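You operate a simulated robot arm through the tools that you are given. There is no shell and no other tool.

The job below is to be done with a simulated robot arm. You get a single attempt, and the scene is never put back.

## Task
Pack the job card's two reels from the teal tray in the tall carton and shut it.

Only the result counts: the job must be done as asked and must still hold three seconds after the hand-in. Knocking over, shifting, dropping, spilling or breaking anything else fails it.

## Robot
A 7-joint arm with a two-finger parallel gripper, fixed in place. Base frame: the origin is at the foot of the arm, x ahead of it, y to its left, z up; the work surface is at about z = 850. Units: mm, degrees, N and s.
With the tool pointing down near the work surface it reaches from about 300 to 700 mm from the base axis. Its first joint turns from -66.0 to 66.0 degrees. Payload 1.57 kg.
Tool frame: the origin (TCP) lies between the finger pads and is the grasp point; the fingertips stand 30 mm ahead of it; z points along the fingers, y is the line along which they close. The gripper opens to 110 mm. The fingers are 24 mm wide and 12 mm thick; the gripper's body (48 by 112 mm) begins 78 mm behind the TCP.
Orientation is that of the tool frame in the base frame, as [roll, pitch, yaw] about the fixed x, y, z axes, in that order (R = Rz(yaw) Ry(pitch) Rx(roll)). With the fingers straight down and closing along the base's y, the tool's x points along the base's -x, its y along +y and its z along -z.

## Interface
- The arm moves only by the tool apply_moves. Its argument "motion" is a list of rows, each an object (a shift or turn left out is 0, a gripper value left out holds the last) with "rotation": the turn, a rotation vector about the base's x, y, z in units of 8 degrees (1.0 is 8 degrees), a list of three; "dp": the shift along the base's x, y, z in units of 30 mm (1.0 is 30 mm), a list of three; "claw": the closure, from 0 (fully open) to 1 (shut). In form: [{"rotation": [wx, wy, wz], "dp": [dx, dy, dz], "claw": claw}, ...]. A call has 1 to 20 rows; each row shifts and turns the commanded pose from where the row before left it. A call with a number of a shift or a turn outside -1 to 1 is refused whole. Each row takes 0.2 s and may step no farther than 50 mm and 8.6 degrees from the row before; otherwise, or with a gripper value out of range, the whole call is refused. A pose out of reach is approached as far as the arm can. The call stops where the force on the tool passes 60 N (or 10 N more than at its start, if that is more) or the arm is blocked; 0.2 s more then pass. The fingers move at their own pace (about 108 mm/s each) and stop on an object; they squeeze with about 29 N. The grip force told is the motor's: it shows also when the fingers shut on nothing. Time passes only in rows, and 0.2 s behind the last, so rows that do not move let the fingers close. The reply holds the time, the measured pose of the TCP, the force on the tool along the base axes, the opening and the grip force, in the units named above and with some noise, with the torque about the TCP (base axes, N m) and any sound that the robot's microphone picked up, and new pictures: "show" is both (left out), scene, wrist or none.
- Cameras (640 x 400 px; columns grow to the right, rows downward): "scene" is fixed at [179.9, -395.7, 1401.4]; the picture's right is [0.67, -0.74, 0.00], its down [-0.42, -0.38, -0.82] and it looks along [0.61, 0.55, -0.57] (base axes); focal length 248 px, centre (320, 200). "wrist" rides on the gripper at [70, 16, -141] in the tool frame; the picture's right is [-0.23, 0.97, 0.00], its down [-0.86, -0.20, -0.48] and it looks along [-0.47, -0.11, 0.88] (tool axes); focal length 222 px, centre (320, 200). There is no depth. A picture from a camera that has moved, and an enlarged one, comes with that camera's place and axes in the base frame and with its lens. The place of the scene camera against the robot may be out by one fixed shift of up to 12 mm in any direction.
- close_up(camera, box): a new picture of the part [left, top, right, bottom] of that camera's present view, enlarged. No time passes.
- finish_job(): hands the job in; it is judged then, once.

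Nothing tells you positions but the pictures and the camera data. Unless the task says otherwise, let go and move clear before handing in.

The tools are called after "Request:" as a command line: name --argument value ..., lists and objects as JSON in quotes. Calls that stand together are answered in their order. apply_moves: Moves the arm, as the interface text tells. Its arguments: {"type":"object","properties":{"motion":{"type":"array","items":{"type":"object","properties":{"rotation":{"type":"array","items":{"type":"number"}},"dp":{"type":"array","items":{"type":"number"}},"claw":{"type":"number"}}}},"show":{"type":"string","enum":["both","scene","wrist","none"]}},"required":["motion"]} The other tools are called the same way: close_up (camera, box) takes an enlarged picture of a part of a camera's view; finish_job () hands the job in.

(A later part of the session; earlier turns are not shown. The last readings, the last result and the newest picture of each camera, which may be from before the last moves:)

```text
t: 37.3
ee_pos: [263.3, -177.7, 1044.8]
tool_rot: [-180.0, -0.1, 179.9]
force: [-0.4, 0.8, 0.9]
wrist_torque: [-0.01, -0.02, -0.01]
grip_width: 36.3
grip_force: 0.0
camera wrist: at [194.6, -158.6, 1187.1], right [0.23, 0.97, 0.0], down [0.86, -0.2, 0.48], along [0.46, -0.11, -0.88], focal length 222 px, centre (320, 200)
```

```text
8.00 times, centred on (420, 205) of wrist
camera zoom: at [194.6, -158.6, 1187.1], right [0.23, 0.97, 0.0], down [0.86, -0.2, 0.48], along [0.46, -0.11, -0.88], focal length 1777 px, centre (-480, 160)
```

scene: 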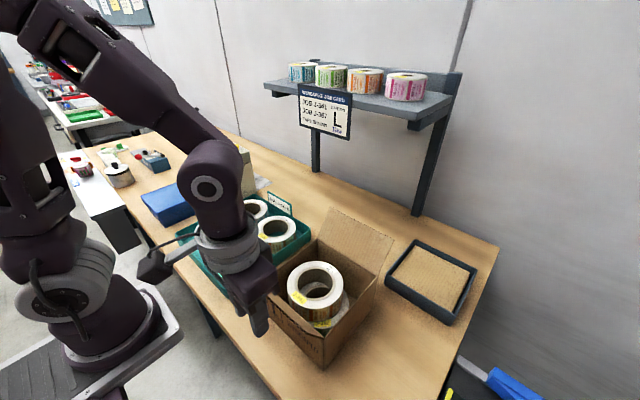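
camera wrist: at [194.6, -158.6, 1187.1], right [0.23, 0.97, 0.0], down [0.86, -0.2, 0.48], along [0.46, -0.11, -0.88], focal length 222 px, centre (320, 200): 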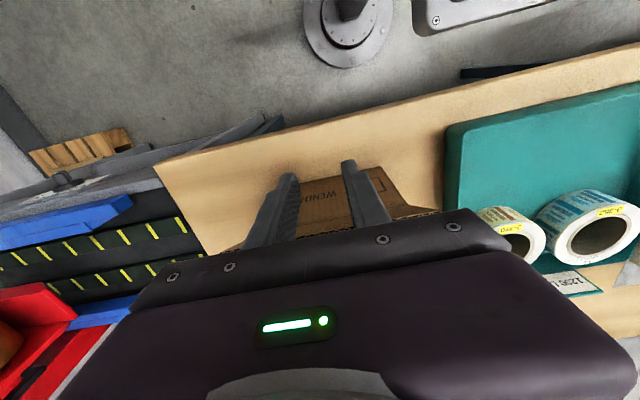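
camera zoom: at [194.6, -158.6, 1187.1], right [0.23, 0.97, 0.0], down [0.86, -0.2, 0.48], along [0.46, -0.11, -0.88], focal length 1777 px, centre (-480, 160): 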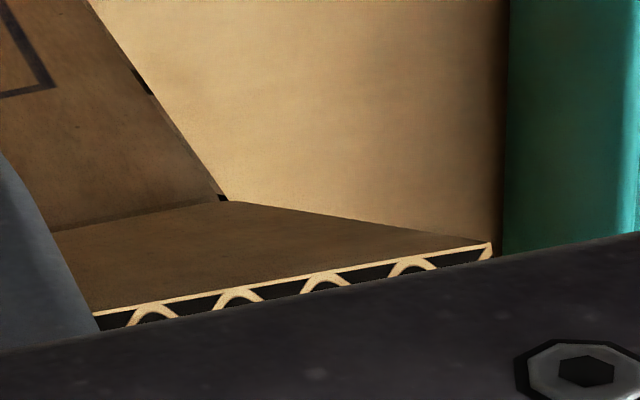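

The flap leans about 28° outward, with its edge near x 296, z 1052. I'll lower the fingers to leave sliding room, then push forward and upward together so the edge swings instead of jamming.

Request:
apply_moves --motion '[{"dp": [0.1, 0, -0.7], "claw": 0.67}, {"dp": [0.15, 0, 0.0], "claw": 0.67}, {"dp": [0.2, 0, 0.15], "claw": 0.67}, {"dp": [0.2, 0, 0.18], "claw": 0.67}, {"dp": [0.2, 0, 0.18], "claw": 0.67}, {"dp": [0, 0, 0], "claw": 0.67}]'

Request:
close_up --camera "scene" --box '[235, 230, 345, 370]'

```text
t: 38.7
ee_pos: [289.2, -176.1, 1040.8]
tool_rot: [-180.0, -0.2, 179.8]
force: [-0.7, 0.2, -0.2]
wrist_torque: [0.02, -0.01, 0.01]
grip_width: 36.4
grip_force: 0.1
camera wrist: at [220.1, -158.6, 1182.0], right [0.23, 0.97, 0.0], down [0.86, -0.2, 0.48], along [0.46, -0.11, -0.88], focal length 222 px, centre (320, 200)
```

scene: 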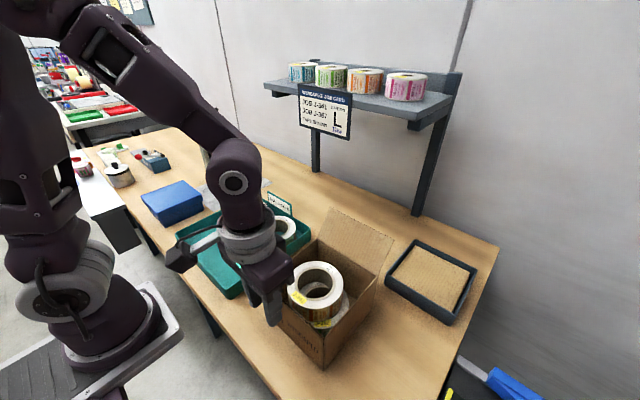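
wrist: 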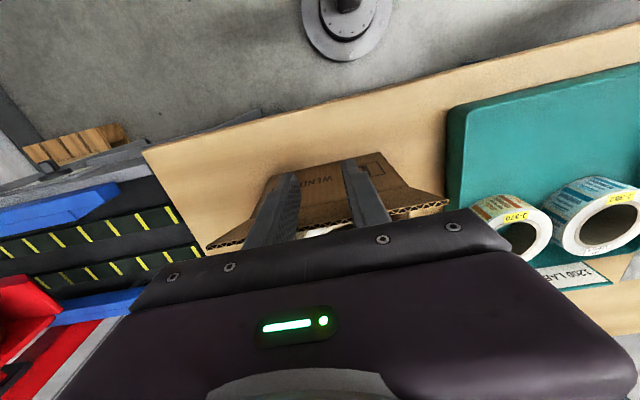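

```text
2.86 times, centred on (290, 300) of scene
camera zoom: at [179.9, -395.7, 1401.4], right [0.67, -0.74, 0.0], down [-0.42, -0.38, -0.82], along [0.61, 0.55, -0.57], focal length 710 px, centre (406, -86)
```

zoom: 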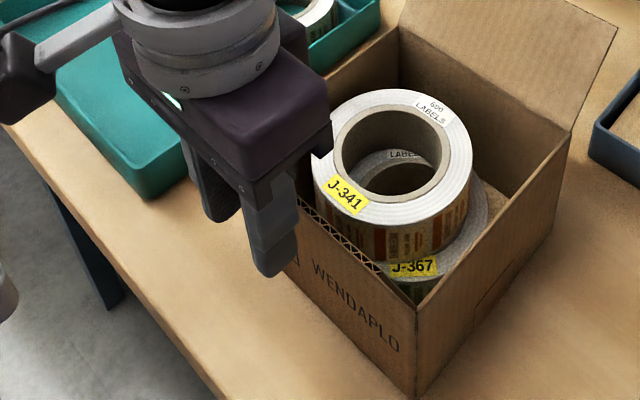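

The force is near zero and the flap is following. I'll continue the forward-up push until it stands about vertical.

Request:
apply_moves --motion '[{"dp": [0.2, 0, 0.15], "claw": 0.67}, {"dp": [0.2, 0, 0.13], "claw": 0.67}, {"dp": [0.2, 0, 0.12], "claw": 0.67}, {"dp": [0.2, 0, 0.1], "claw": 0.67}, {"dp": [0.2, 0, 0.1], "claw": 0.67}, {"dp": [0, 0, 0], "claw": 0.67}]'

Request:
close_up --camera "scene" --box '[235, 230, 345, 370]'

Request:
close_up --camera "wrist" --box '[200, 130, 450, 270]'

```text
t: 40.1
ee_pos: [319.7, -175.7, 1059.3]
tool_rot: [-179.9, -0.2, 179.9]
force: [-0.2, 0.0, -1.1]
wrist_torque: [0.0, 0.0, 0.0]
grip_width: 36.3
grip_force: 0.1
camera wrist: at [250.0, -158.5, 1200.1], right [0.23, 0.97, 0.0], down [0.86, -0.2, 0.47], along [0.46, -0.11, -0.88], focal length 222 px, centre (320, 200)
```

scene: 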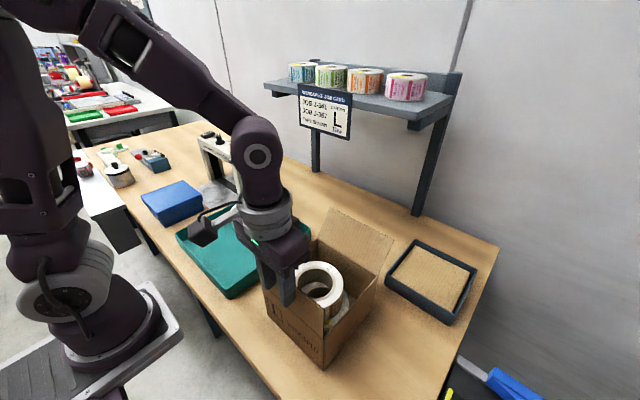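
wrist: 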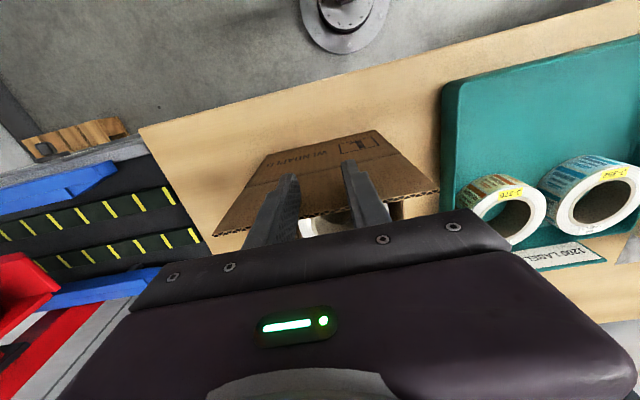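

```text
2.86 times, centred on (290, 300) of scene
camera zoom: at [179.9, -395.7, 1401.4], right [0.67, -0.74, 0.0], down [-0.42, -0.38, -0.82], along [0.61, 0.55, -0.57], focal length 710 px, centre (406, -86)
```

zoom: 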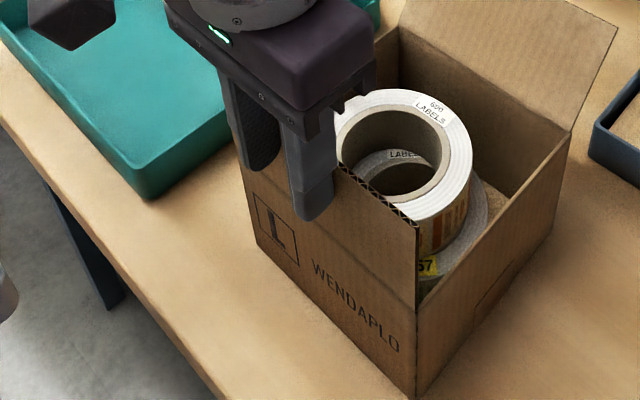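

```text
2.56 times, centred on (325, 200) of wrist
camera zoom: at [250.0, -158.5, 1200.1], right [0.23, 0.97, 0.0], down [0.86, -0.2, 0.47], along [0.46, -0.11, -0.88], focal length 569 px, centre (307, 200)
```

zoom: 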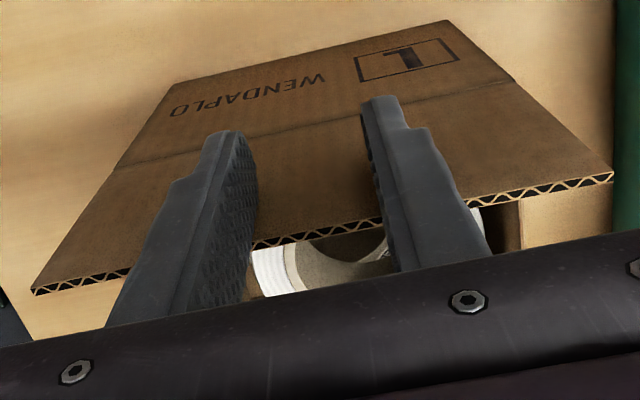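

The near flap is vertical. I'll continue on an arc of about 50 mm radius around the hinge, pushing it over and inward.

Request:
apply_moves --motion '[{"dp": [0.417, 0, 0], "claw": 0.67}, {"dp": [0.28, 0, -0.073], "claw": 0.67}, {"dp": [0.263, 0, -0.123], "claw": 0.67}, {"dp": [0.237, 0, -0.167], "claw": 0.67}, {"dp": [0, 0, 0], "claw": 0.67}]'

Request:
close_up --camera "scene" --box '[235, 210, 375, 370]'

```text
t: 41.3
ee_pos: [356.5, -176.0, 1047.7]
tool_rot: [-180.0, -0.2, 179.9]
force: [0.5, 0.3, -0.3]
wrist_torque: [0.0, 0.03, 0.01]
grip_width: 36.2
grip_force: 0.0
camera wrist: at [286.1, -158.4, 1189.4], right [0.23, 0.97, 0.0], down [0.86, -0.2, 0.48], along [0.46, -0.11, -0.88], focal length 222 px, centre (320, 200)
```

scene: 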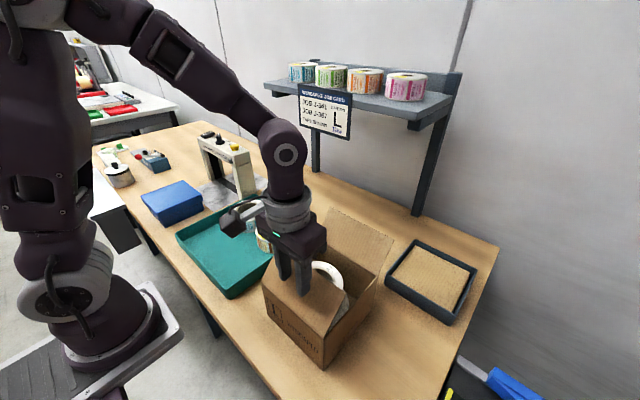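
wrist: 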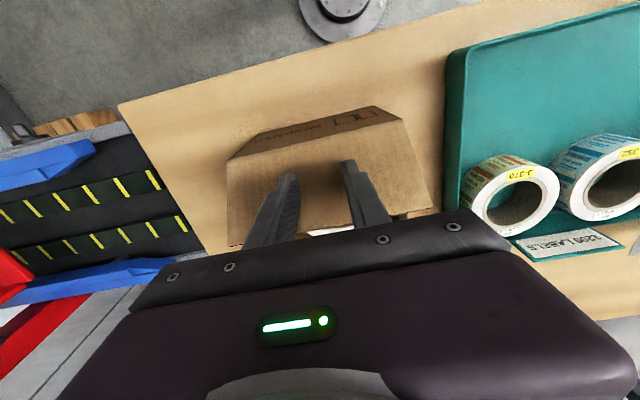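

```text
2.50 times, centred on (305, 290) of scene
camera zoom: at [179.9, -395.7, 1401.4], right [0.67, -0.74, 0.0], down [-0.42, -0.38, -0.82], along [0.61, 0.55, -0.57], focal length 621 px, centre (358, -25)
```

zoom: 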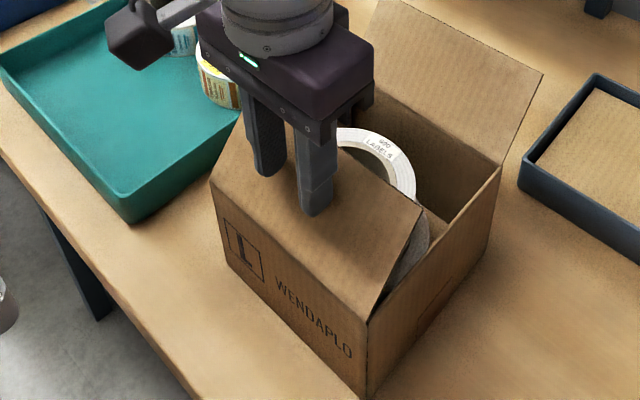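

The near flap is folding inward with almost no force. I'll continue the arc down to nearly flat.

Request:
apply_moves --motion '[{"dp": [0.207, 0, -0.207], "claw": 0.67}, {"dp": [0.167, 0, -0.237], "claw": 0.67}, {"dp": [0.123, 0, -0.263], "claw": 0.67}, {"dp": [0.073, 0, -0.28], "claw": 0.67}, {"dp": [0, 0, 0], "claw": 0.67}]'

Request:
close_up --camera "scene" --box '[235, 210, 375, 370]'

```text
t: 42.5
ee_pos: [373.3, -175.3, 1019.3]
tool_rot: [180.0, -0.3, 179.8]
force: [0.4, -0.2, 1.1]
wrist_torque: [-0.01, -0.01, 0.0]
grip_width: 36.5
grip_force: 0.0
camera wrist: at [303.1, -158.3, 1160.0], right [0.23, 0.97, 0.0], down [0.86, -0.2, 0.47], along [0.46, -0.11, -0.88], focal length 222 px, centre (320, 200)
```

scene: 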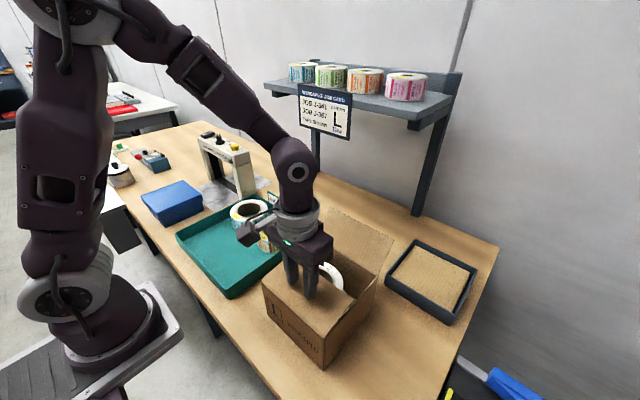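
wrist: 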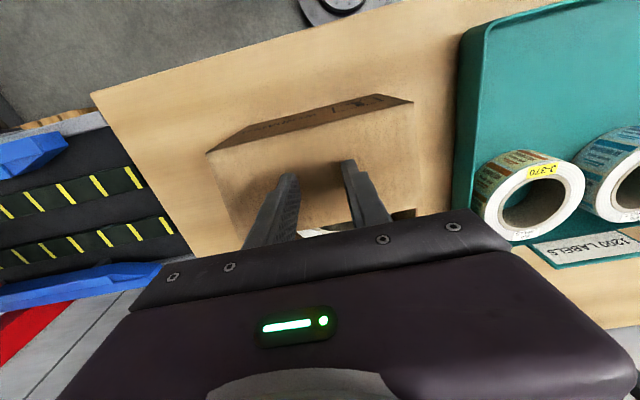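

```text
2.50 times, centred on (305, 290) of scene
camera zoom: at [179.9, -395.7, 1401.4], right [0.67, -0.74, 0.0], down [-0.42, -0.38, -0.82], along [0.61, 0.55, -0.57], focal length 621 px, centre (358, -25)
```

zoom: 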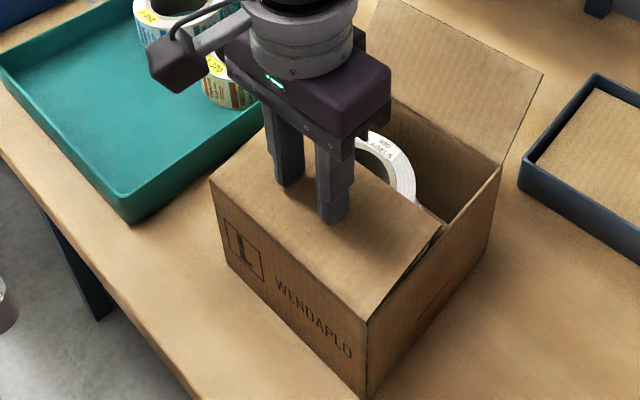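

The near flap is almost flat. I'll press the last few millimetres in small steps, watching the force.

Request:
apply_moves --motion '[{"dp": [0, 0, -0.1], "claw": 0.67}, {"dp": [0, 0, 0], "claw": 0.67}]' --show "none"

Request:
apply_moves --motion '[{"dp": [0, 0, -0.08], "claw": 0.67}, {"dp": [0, 0, 0], "claw": 0.67}]'

Request:
close_up --camera "scene" --box '[235, 210, 375, 370]'

```text
t: 43.1
ee_pos: [372.0, -176.7, 1015.4]
tool_rot: [-180.0, -0.2, 179.9]
force: [-0.7, 0.8, -0.6]
wrist_torque: [0.03, -0.01, 0.0]
grip_width: 36.2
grip_force: 0.1
```

```text
t: 43.7
ee_pos: [372.4, -175.2, 1012.8]
tool_rot: [179.9, -0.2, 179.9]
force: [0.1, 0.1, 0.0]
wrist_torque: [-0.03, 0.03, 0.0]
grip_width: 36.0
grip_force: 0.0
camera wrist: at [303.0, -158.2, 1154.6], right [0.23, 0.97, 0.0], down [0.86, -0.2, 0.47], along [0.46, -0.11, -0.88], focal length 222 px, centre (320, 200)
```

scene: 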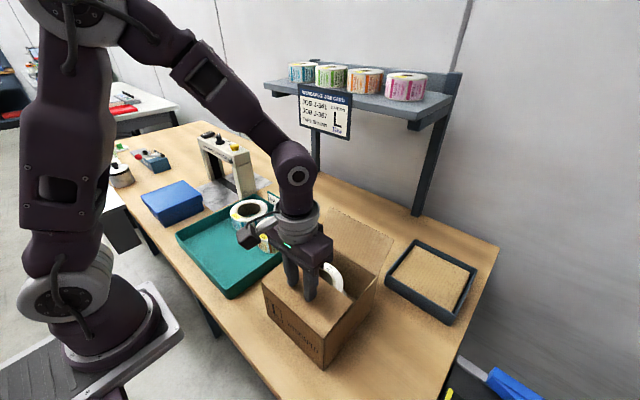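
wrist: 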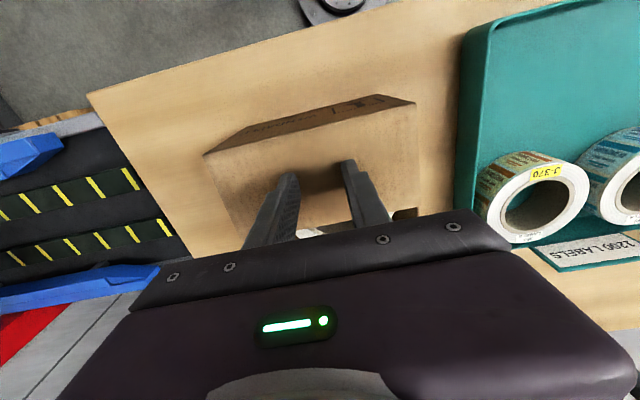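

```text
2.50 times, centred on (305, 290) of scene
camera zoom: at [179.9, -395.7, 1401.4], right [0.67, -0.74, 0.0], down [-0.42, -0.38, -0.82], along [0.61, 0.55, -0.57], focal length 621 px, centre (358, -25)
```

zoom: 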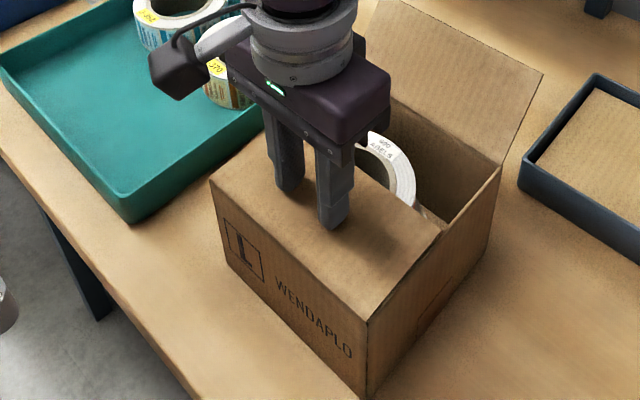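

It looks flat now with no force yet. I'll zoom in at the flap's edge against the side wall.

Request:
close_up --camera "scene" --box '[295, 260, 365, 345]'

Request:
close_up --camera "wrist" --box '[190, 80, 440, 250]'

```text
4.71 times, centred on (330, 302) of scene
camera zoom: at [179.9, -395.7, 1401.4], right [0.67, -0.74, 0.0], down [-0.42, -0.38, -0.82], along [0.61, 0.55, -0.57], focal length 1169 px, centre (273, -282)
```

zoom: 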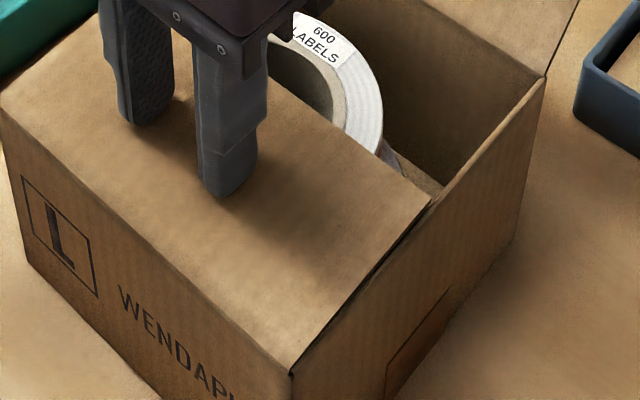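

```text
2.35 times, centred on (315, 165) of wrist
camera zoom: at [303.0, -158.2, 1154.6], right [0.23, 0.97, 0.0], down [0.86, -0.2, 0.47], along [0.46, -0.11, -0.88], focal length 523 px, centre (332, 282)
```

zoom: 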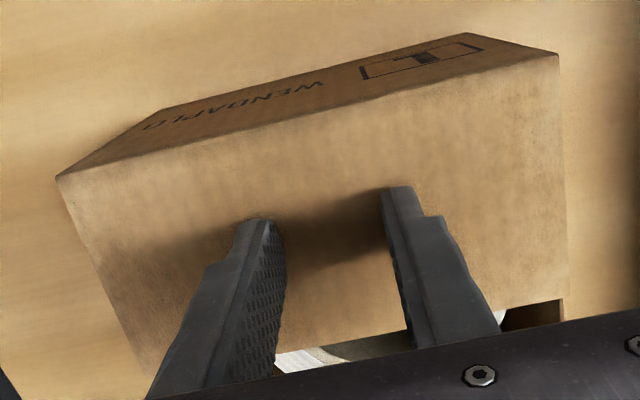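

A thin gap remains between the flap's free end and the side wall. I'll press slightly more until I feel contact.

Request:
apply_moves --motion '[{"dp": [0, 0, -0.07], "claw": 0.67}, {"dp": [0, 0, 0], "claw": 0.67}]' --show "none"

Request:
apply_moves --motion '[{"dp": [0, 0, -0.05], "claw": 0.67}, {"dp": [0, 0, 0], "claw": 0.67}]' --show "none"

Request:
close_up --camera "scene" --box '[295, 260, 365, 345]'

```text
t: 44.3
ee_pos: [371.5, -177.7, 1011.1]
tool_rot: [180.0, -0.2, 179.9]
force: [-0.7, -0.2, -0.5]
wrist_torque: [-0.01, -0.02, 0.01]
grip_width: 36.5
grip_force: 0.0
```

```text
t: 44.9
ee_pos: [371.2, -176.4, 1009.3]
tool_rot: [-180.0, -0.2, 179.9]
force: [0.6, -0.7, 0.0]
wrist_torque: [0.01, 0.01, -0.01]
grip_width: 36.3
grip_force: 0.1
```

```text
4.71 times, centred on (330, 302) of scene
camera zoom: at [179.9, -395.7, 1401.4], right [0.67, -0.74, 0.0], down [-0.42, -0.38, -0.82], along [0.61, 0.55, -0.57], focal length 1169 px, centre (273, -282)
```

zoom: 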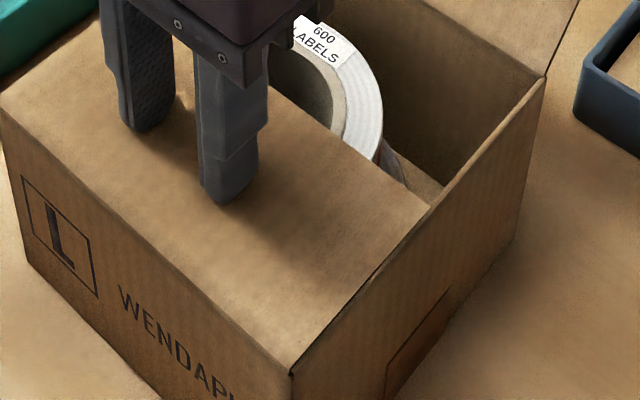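

The gap is nearly gone, so I'll take one or two more small presses.

Request:
apply_moves --motion '[{"dp": [0, 0, -0.05], "claw": 0.67}, {"dp": [0, 0, 0], "claw": 0.67}]' --show "none"

Request:
close_up --camera "scene" --box '[320, 270, 365, 325]'

Request:
close_up --camera "wrist" --box '[190, 80, 440, 250]'

```text
t: 45.5
ee_pos: [372.7, -175.6, 1007.8]
tool_rot: [-180.0, -0.2, 179.9]
force: [-3.9, 1.5, 24.5]
wrist_torque: [0.05, 0.25, -0.01]
grip_width: 36.2
grip_force: 0.0
```

```text
7.27 times, centred on (342, 298) of scene
camera zoom: at [179.5, -395.5, 1401.5], right [0.67, -0.74, 0.0], down [-0.42, -0.38, -0.82], along [0.61, 0.55, -0.57], focal length 1807 px, centre (156, -509)
```

zoom: 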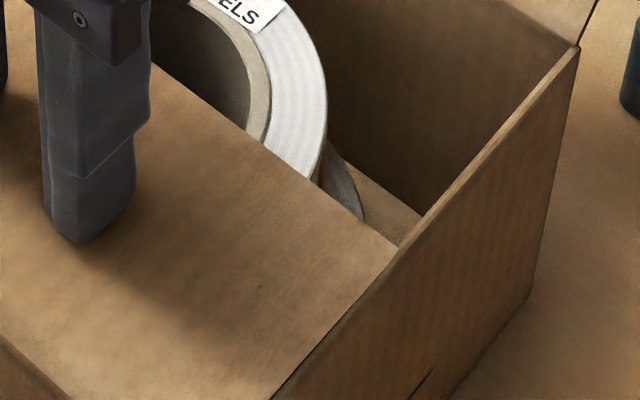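

```text
2.35 times, centred on (315, 165) of wrist
camera zoom: at [303.1, -158.4, 1149.8], right [0.23, 0.97, 0.0], down [0.86, -0.2, 0.48], along [0.46, -0.11, -0.88], focal length 523 px, centre (332, 282)
```

zoom: 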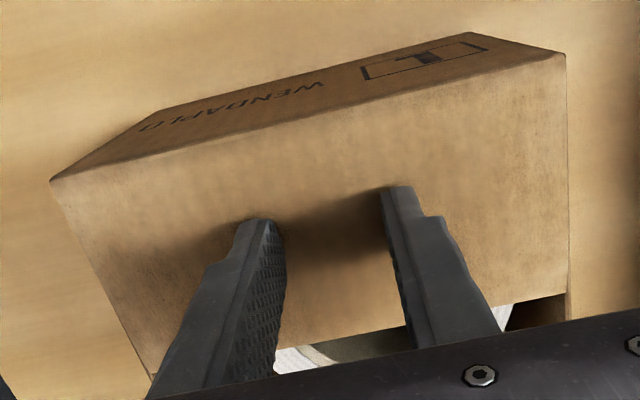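

The force rose to 24.5 N, so the flap has reached its stop and is closed. I'll lift off and see whether it stays.

Request:
apply_moves --motion '[{"dp": [0, 0, 0.2], "claw": 0.67}, {"dp": [0, 0, 0.6], "claw": 0.67}, {"dp": [0, 0, 0.95], "claw": 0.67}, {"dp": [0, 0, 0.95], "claw": 0.67}, {"dp": [0, 0, 0.95], "claw": 0.67}, {"dp": [0, 0, 0.95], "claw": 0.67}, {"dp": [0, 0, 0], "claw": 0.67}]'

Request:
close_up --camera "scene" --box '[235, 200, 405, 370]'

Request:
close_up --camera "wrist" --box '[190, 40, 440, 240]'

```text
t: 47.1
ee_pos: [372.8, -175.7, 1147.0]
tool_rot: [-180.0, -0.2, 179.9]
force: [-0.1, 0.2, 0.3]
wrist_torque: [-0.02, 0.0, -0.01]
grip_width: 36.0
grip_force: 0.1
camera wrist: at [303.1, -158.2, 1287.4], right [0.23, 0.97, 0.0], down [0.86, -0.2, 0.47], along [0.46, -0.11, -0.88], focal length 222 px, centre (320, 200)
```

scene: 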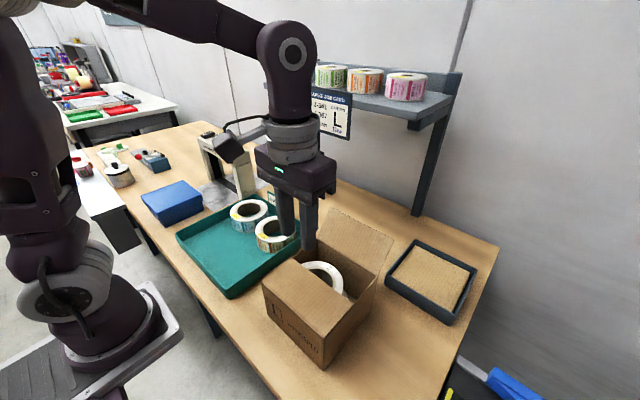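
wrist: 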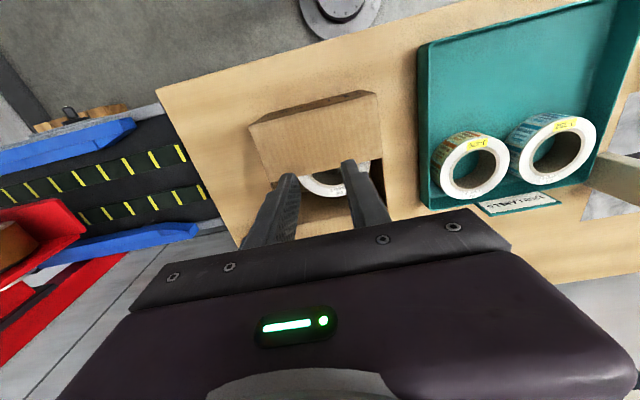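

```text
2.35 times, centred on (320, 285) of scene
camera zoom: at [179.9, -395.7, 1401.4], right [0.67, -0.74, 0.0], down [-0.42, -0.38, -0.82], along [0.61, 0.55, -0.57], focal length 585 px, centre (320, 0)
```

zoom: 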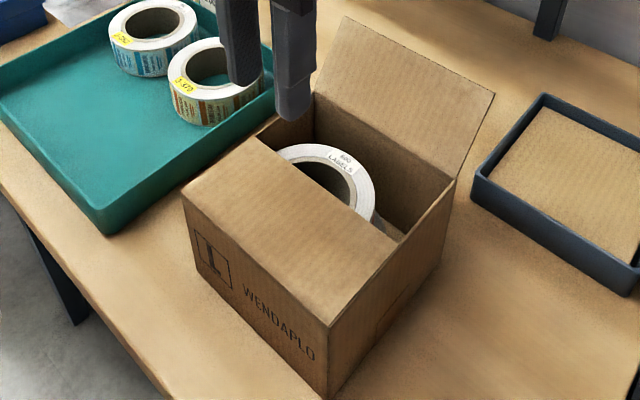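

```text
2.00 times, centred on (315, 140) of wrist
camera zoom: at [303.1, -158.2, 1287.4], right [0.23, 0.97, 0.0], down [0.86, -0.2, 0.47], along [0.46, -0.11, -0.88], focal length 444 px, centre (330, 320)
```

zoom: 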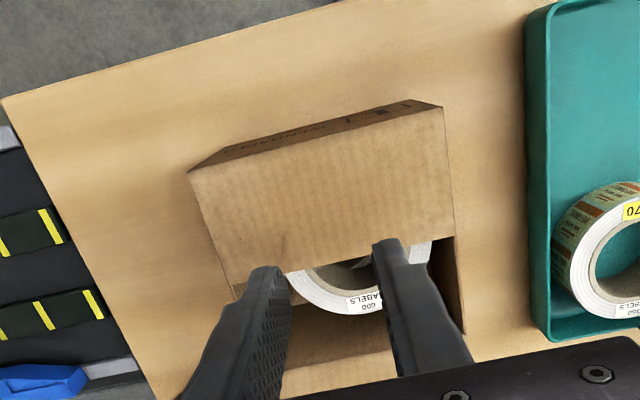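

The near flap stays shut. Next is the far flap, with its hinge near x 503 and free edge around x 548, z 1050. I'll pass high over it and come down on its far side.

Request:
apply_moves --motion '[{"dp": [0.99, 0, 0.05], "claw": 0.67}, {"dp": [0.99, 0, 0], "claw": 0.67}, {"dp": [0.99, 0, 0], "claw": 0.67}, {"dp": [0.99, 0, 0], "claw": 0.67}, {"dp": [0.99, 0, 0], "claw": 0.67}, {"dp": [0.99, 0, 0], "claw": 0.67}, {"dp": [0.99, 0, 0], "claw": 0.67}, {"dp": [0, 0, 0], "claw": 0.67}]'

Request:
close_up --camera "scene" --box '[250, 130, 450, 350]'

Request:
close_up --camera "wrist" --box '[190, 0, 440, 200]'

```text
t: 48.9
ee_pos: [580.5, -177.5, 1148.5]
tool_rot: [-180.0, -0.3, 179.9]
force: [-0.1, 0.7, 0.3]
wrist_torque: [-0.02, -0.01, 0.03]
grip_width: 36.7
grip_force: 0.1
camera wrist: at [511.4, -159.3, 1289.4], right [0.23, 0.97, 0.0], down [0.86, -0.2, 0.47], along [0.46, -0.11, -0.88], focal length 222 px, centre (320, 200)
```

scene: 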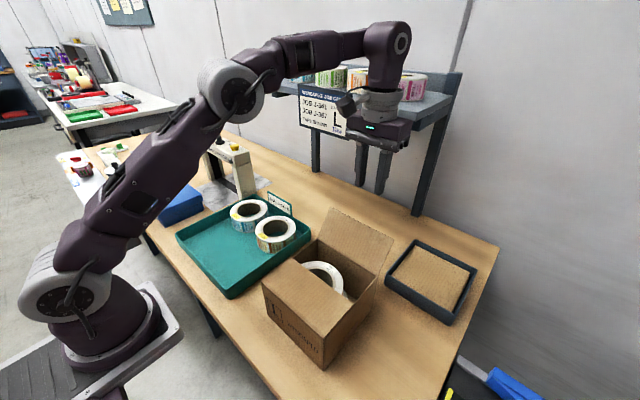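
wrist: 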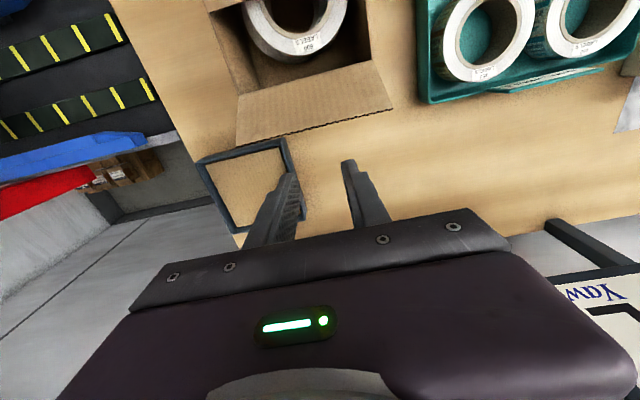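

```text
1.82 times, centred on (350, 240) of scene
camera zoom: at [179.9, -395.7, 1401.4], right [0.67, -0.74, 0.0], down [-0.42, -0.38, -0.82], along [0.61, 0.55, -0.57], focal length 452 px, centre (266, 127)
```

zoom: 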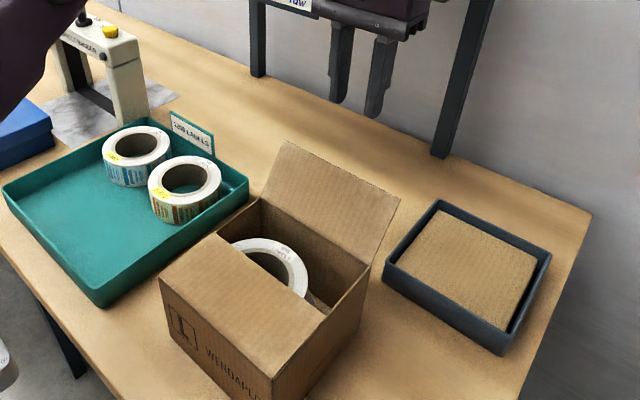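

```text
2.00 times, centred on (315, 100) of wrist
camera zoom: at [511.4, -159.3, 1289.4], right [0.23, 0.97, 0.0], down [0.86, -0.2, 0.47], along [0.46, -0.11, -0.88], focal length 444 px, centre (330, 400)
```

zoom: 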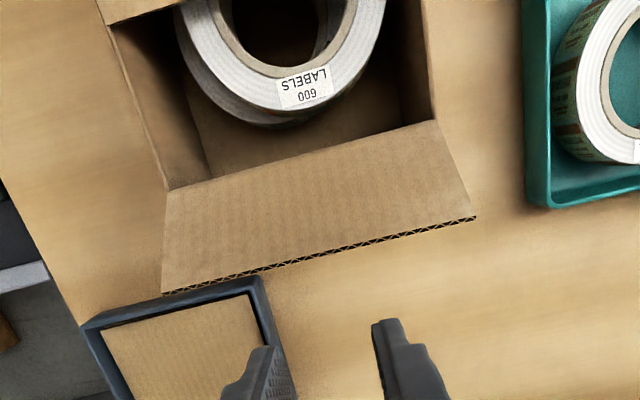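

The gripper is beyond the far flap, whose outer edge is near x 553. I'll descend so the tips are near z 1000, with about 15 mm clearance.

Request:
apply_moves --motion '[{"dp": [0, 0, -0.95], "claw": 0.67}, {"dp": [0, 0, -0.95], "claw": 0.67}, {"dp": [0, 0, -0.95], "claw": 0.67}, {"dp": [0, 0, -0.95], "claw": 0.67}, {"dp": [0, 0, 0], "claw": 0.67}]'

Request:
close_up --camera "scene" --box '[270, 150, 450, 340]'

Request:
close_up --camera "wrist" --box '[190, 60, 440, 240]'

```text
t: 50.1
ee_pos: [580.2, -177.0, 1033.3]
tool_rot: [180.0, -0.1, 179.9]
force: [0.0, -0.1, 0.1]
wrist_torque: [0.02, 0.0, 0.0]
grip_width: 36.5
grip_force: 0.0
camera wrist: at [510.9, -158.9, 1174.6], right [0.23, 0.97, 0.0], down [0.86, -0.2, 0.47], along [0.46, -0.11, -0.88], focal length 222 px, centre (320, 200)
```

scene: 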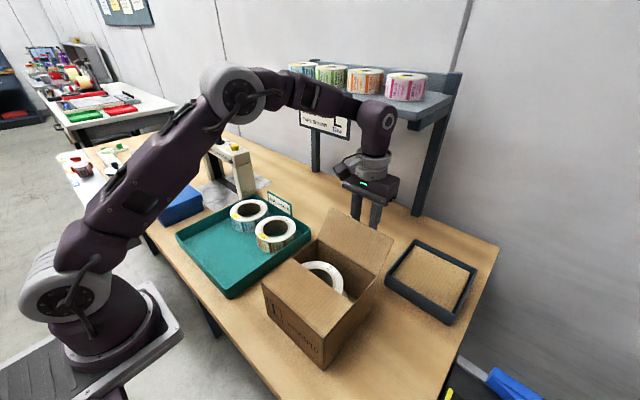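
wrist: 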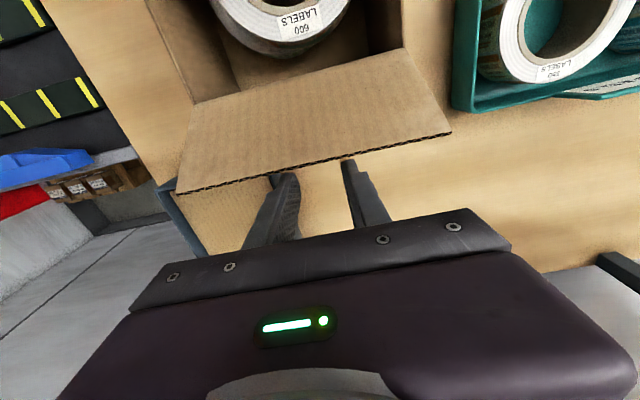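

```text
2.11 times, centred on (360, 245) of scene
camera zoom: at [179.9, -395.7, 1401.4], right [0.67, -0.74, 0.0], down [-0.42, -0.38, -0.82], along [0.61, 0.55, -0.57], focal length 523 px, centre (236, 105)
```

zoom: 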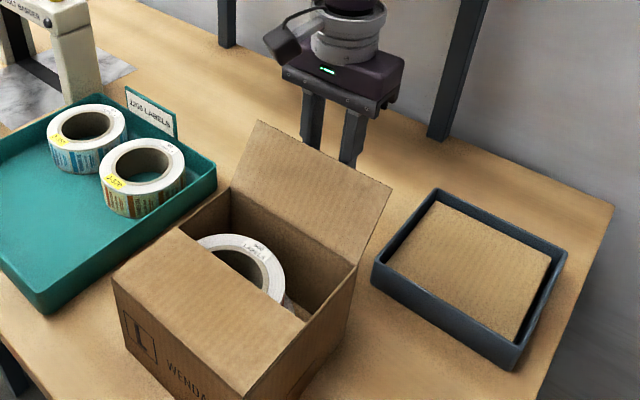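

```text
2.22 times, centred on (315, 150) of wrist
camera zoom: at [510.9, -158.9, 1174.6], right [0.23, 0.97, 0.0], down [0.86, -0.2, 0.47], along [0.46, -0.11, -0.88], focal length 494 px, centre (331, 311)
```

zoom: 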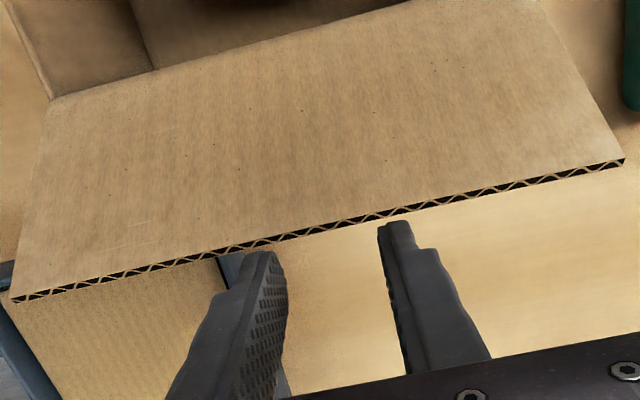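

The fingers are correctly behind the far flap. I'll push toward −x while rising, as I did on the first flap.

Request:
apply_moves --motion '[{"dp": [-0.4, 0, 0], "claw": 0.67}, {"dp": [-0.2, 0, 0.18], "claw": 0.67}, {"dp": [-0.2, 0, 0.18], "claw": 0.67}, {"dp": [-0.2, 0, 0.17], "claw": 0.67}, {"dp": [-0.2, 0, 0.15], "claw": 0.67}, {"dp": [0, 0, 0], "claw": 0.67}]'

Request:
close_up --camera "scene" --box '[270, 150, 450, 340]'

Request:
close_up --camera "wrist" --box '[190, 60, 440, 240]'

```text
t: 51.5
ee_pos: [543.4, -176.6, 1052.6]
tool_rot: [180.0, -0.2, 179.9]
force: [-0.4, -0.3, 1.0]
wrist_torque: [0.03, -0.01, 0.01]
grip_width: 36.1
grip_force: 0.2
camera wrist: at [474.6, -158.8, 1195.2], right [0.23, 0.97, 0.0], down [0.86, -0.2, 0.47], along [0.46, -0.11, -0.88], focal length 222 px, centre (320, 200)
```

scene: 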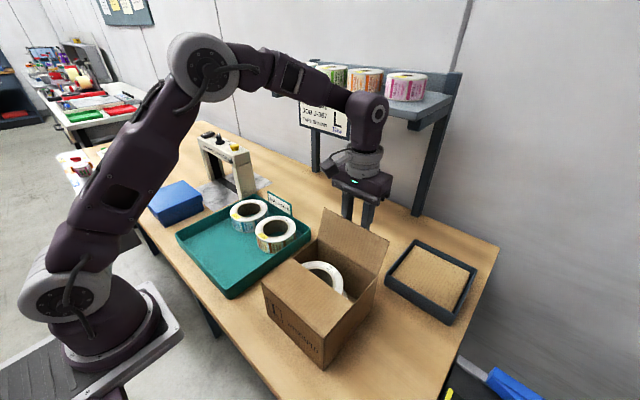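
wrist: 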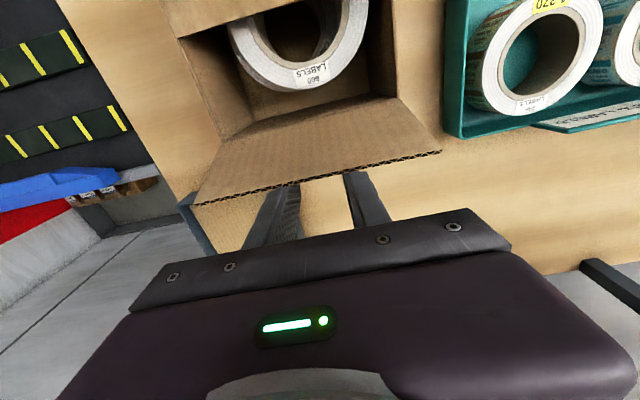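

```text
2.11 times, centred on (360, 245) of scene
camera zoom: at [179.9, -395.7, 1401.4], right [0.67, -0.74, 0.0], down [-0.42, -0.38, -0.82], along [0.61, 0.55, -0.57], focal length 523 px, centre (236, 105)
```

zoom: 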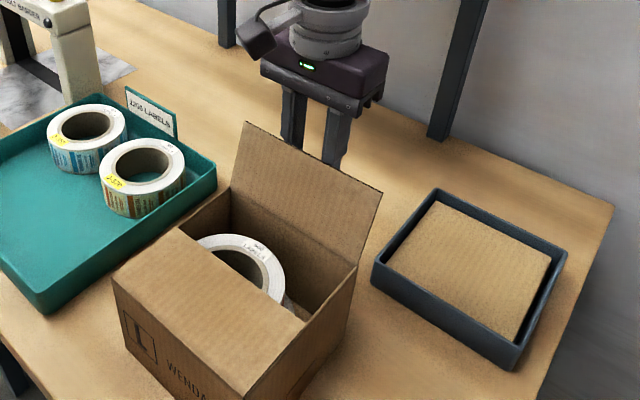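

```text
2.22 times, centred on (315, 150) of wrist
camera zoom: at [474.6, -158.8, 1195.2], right [0.23, 0.97, 0.0], down [0.86, -0.2, 0.47], along [0.46, -0.11, -0.88], focal length 494 px, centre (331, 311)
```

zoom: 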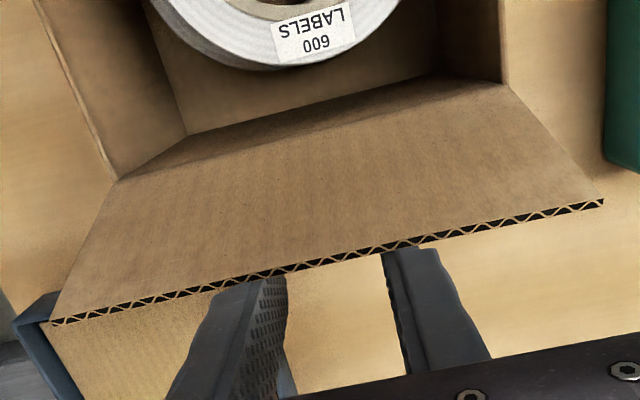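

The far flap is following with no resistance. I'll continue until it's vertical.

Request:
apply_moves --motion '[{"dp": [-0.22, 0, 0.12], "claw": 0.67}, {"dp": [-0.22, 0, 0.09], "claw": 0.67}, {"dp": [-0.22, 0, 0.05], "claw": 0.67}, {"dp": [-0.22, 0, 0.03], "claw": 0.67}, {"dp": [0, 0, 0], "claw": 0.67}]'

Request:
close_up --camera "scene" --box '[270, 150, 450, 340]'

Request:
close_up --camera "wrist" --box '[190, 60, 440, 240]'

```text
t: 52.7
ee_pos: [517.4, -177.1, 1060.6]
tool_rot: [-180.0, -0.3, 179.9]
force: [0.1, 0.0, 0.3]
wrist_torque: [0.01, -0.03, -0.01]
grip_width: 36.1
grip_force: 0.1
camera wrist: at [448.2, -158.7, 1203.8], right [0.23, 0.97, 0.0], down [0.86, -0.2, 0.47], along [0.46, -0.11, -0.88], focal length 222 px, centre (320, 200)
```

scene: 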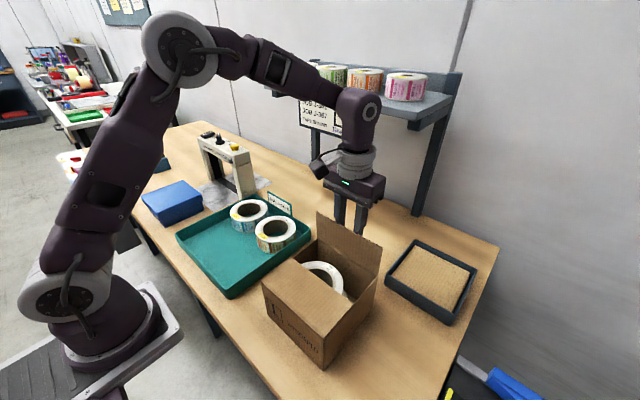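
wrist: 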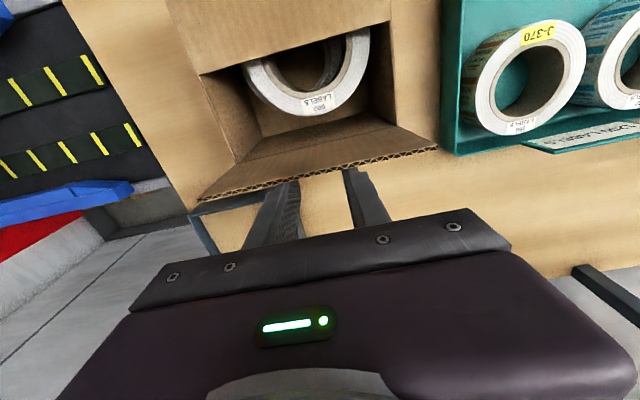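

```text
2.11 times, centred on (360, 245) of scene
camera zoom: at [179.9, -395.7, 1401.4], right [0.67, -0.74, 0.0], down [-0.42, -0.38, -0.82], along [0.61, 0.55, -0.57], focal length 523 px, centre (236, 105)
```

zoom: 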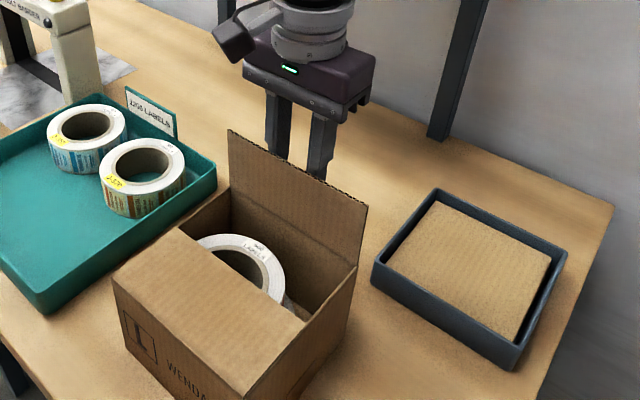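

```text
2.22 times, centred on (315, 150) of wrist
camera zoom: at [448.2, -158.7, 1203.8], right [0.23, 0.97, 0.0], down [0.86, -0.2, 0.47], along [0.46, -0.11, -0.88], focal length 494 px, centre (331, 311)
```

zoom: 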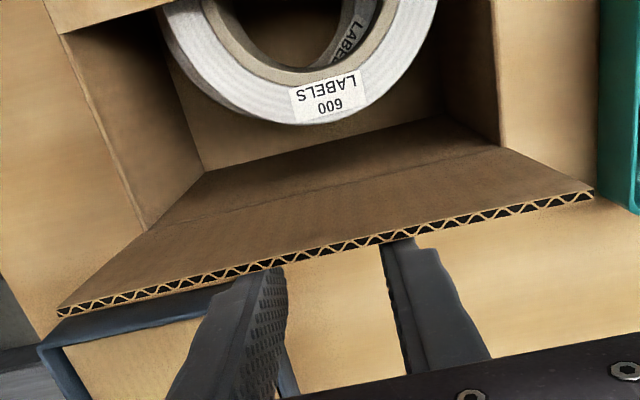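

The far flap is about vertical. I'll fold it over along the mirrored arc.

Request:
apply_moves --motion '[{"dp": [-0.357, 0, -0.03], "claw": 0.67}, {"dp": [-0.28, 0, -0.073], "claw": 0.67}, {"dp": [-0.263, 0, -0.123], "claw": 0.67}, {"dp": [-0.237, 0, -0.167], "claw": 0.67}, {"dp": [0, 0, 0], "claw": 0.67}]'

Request:
close_up --camera "scene" --box '[250, 150, 430, 340]'

Request:
close_up --camera "wrist" --box '[190, 60, 440, 240]'

```text
t: 53.9
ee_pos: [482.9, -176.5, 1051.4]
tool_rot: [179.9, -0.2, 180.0]
force: [0.2, 0.0, -0.1]
wrist_torque: [-0.01, -0.01, 0.03]
grip_width: 36.5
grip_force: 0.1
camera wrist: at [414.1, -158.6, 1192.0], right [0.23, 0.97, 0.0], down [0.86, -0.2, 0.48], along [0.46, -0.11, -0.88], focal length 222 px, centre (320, 200)
```

scene: 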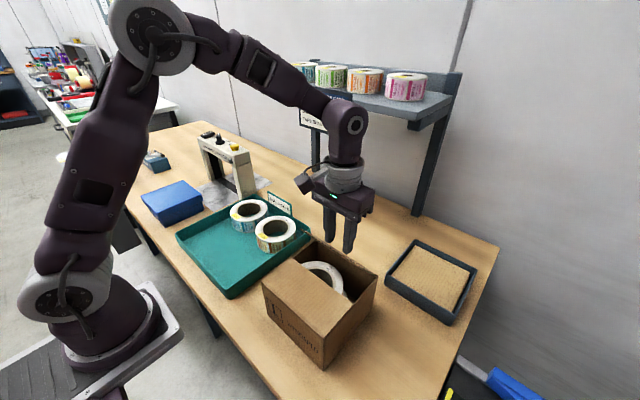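
wrist: 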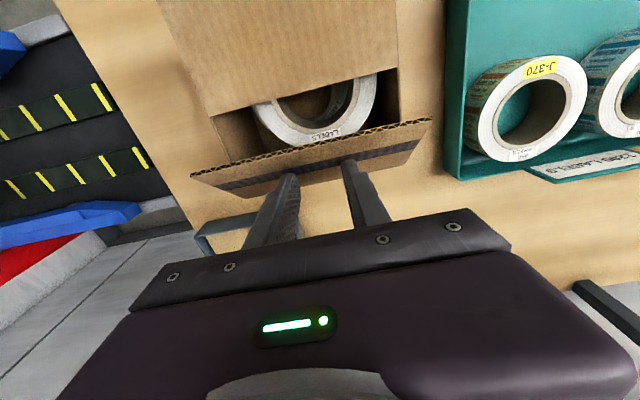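

```text
2.11 times, centred on (340, 245) of scene
camera zoom: at [179.9, -395.7, 1401.4], right [0.67, -0.74, 0.0], down [-0.42, -0.38, -0.82], along [0.61, 0.55, -0.57], focal length 523 px, centre (278, 105)
```

zoom: 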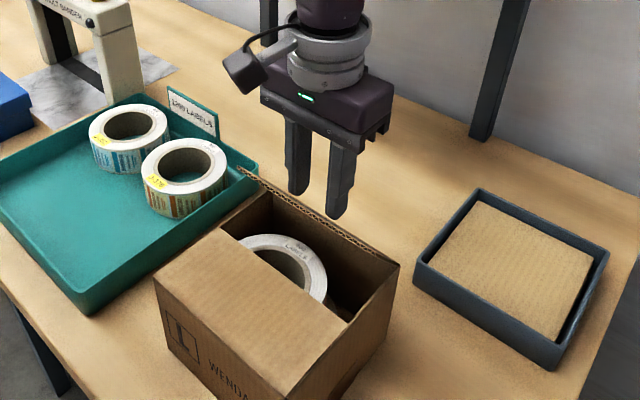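

```text
2.22 times, centred on (315, 150) of wrist
camera zoom: at [414.1, -158.6, 1192.0], right [0.23, 0.97, 0.0], down [0.86, -0.2, 0.48], along [0.46, -0.11, -0.88], focal length 494 px, centre (331, 311)
```

zoom: 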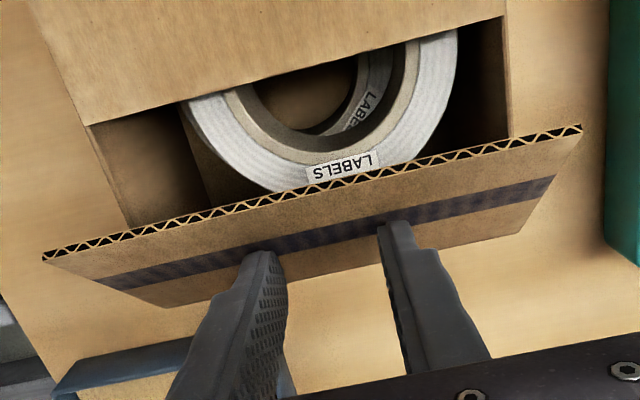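

It's folding inward freely. I'll continue the arc down to nearly flat.

Request:
apply_moves --motion '[{"dp": [-0.207, 0, -0.23], "claw": 0.67}, {"dp": [-0.167, 0, -0.257], "claw": 0.67}, {"dp": [-0.123, 0, -0.283], "claw": 0.67}, {"dp": [-0.073, 0, -0.3], "claw": 0.67}, {"dp": [0, 0, 0], "claw": 0.67}]'

Request:
close_up --camera "scene" --box '[250, 180, 430, 370]'

Request:
close_up --camera "wrist" --box '[190, 60, 440, 240]'

```text
t: 55.1
ee_pos: [466.3, -176.4, 1018.2]
tool_rot: [180.0, -0.3, 179.8]
force: [-0.1, -0.5, -0.1]
wrist_torque: [-0.03, 0.02, 0.01]
grip_width: 36.4
grip_force: 0.1
camera wrist: at [397.2, -158.3, 1159.9], right [0.23, 0.97, 0.0], down [0.86, -0.2, 0.47], along [0.46, -0.11, -0.88], focal length 222 px, centre (320, 200)
```

scene: 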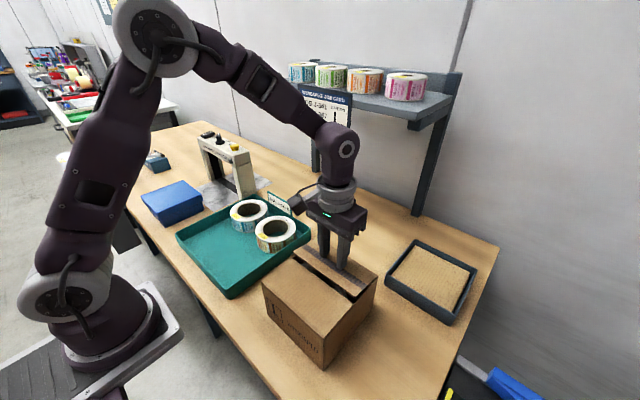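
wrist: 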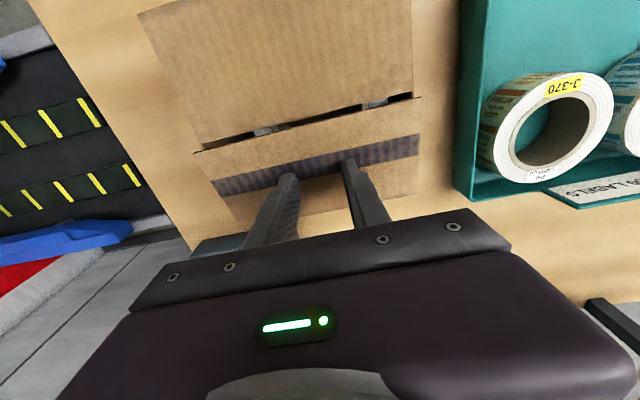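

```text
2.11 times, centred on (340, 275) of scene
camera zoom: at [179.9, -395.7, 1401.4], right [0.67, -0.74, 0.0], down [-0.42, -0.38, -0.82], along [0.61, 0.55, -0.57], focal length 523 px, centre (278, 42)
```

zoom: 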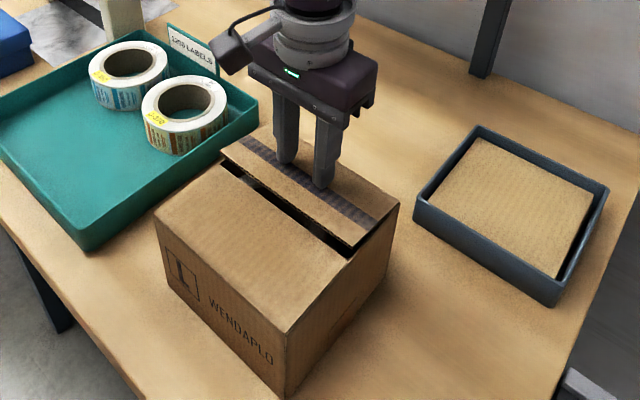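

```text
2.22 times, centred on (315, 150) of wrist
camera zoom: at [397.2, -158.3, 1159.9], right [0.23, 0.97, 0.0], down [0.86, -0.2, 0.47], along [0.46, -0.11, -0.88], focal length 494 px, centre (331, 311)
```

zoom: 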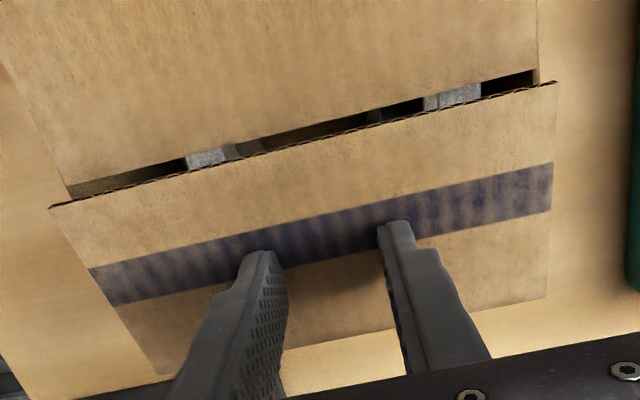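

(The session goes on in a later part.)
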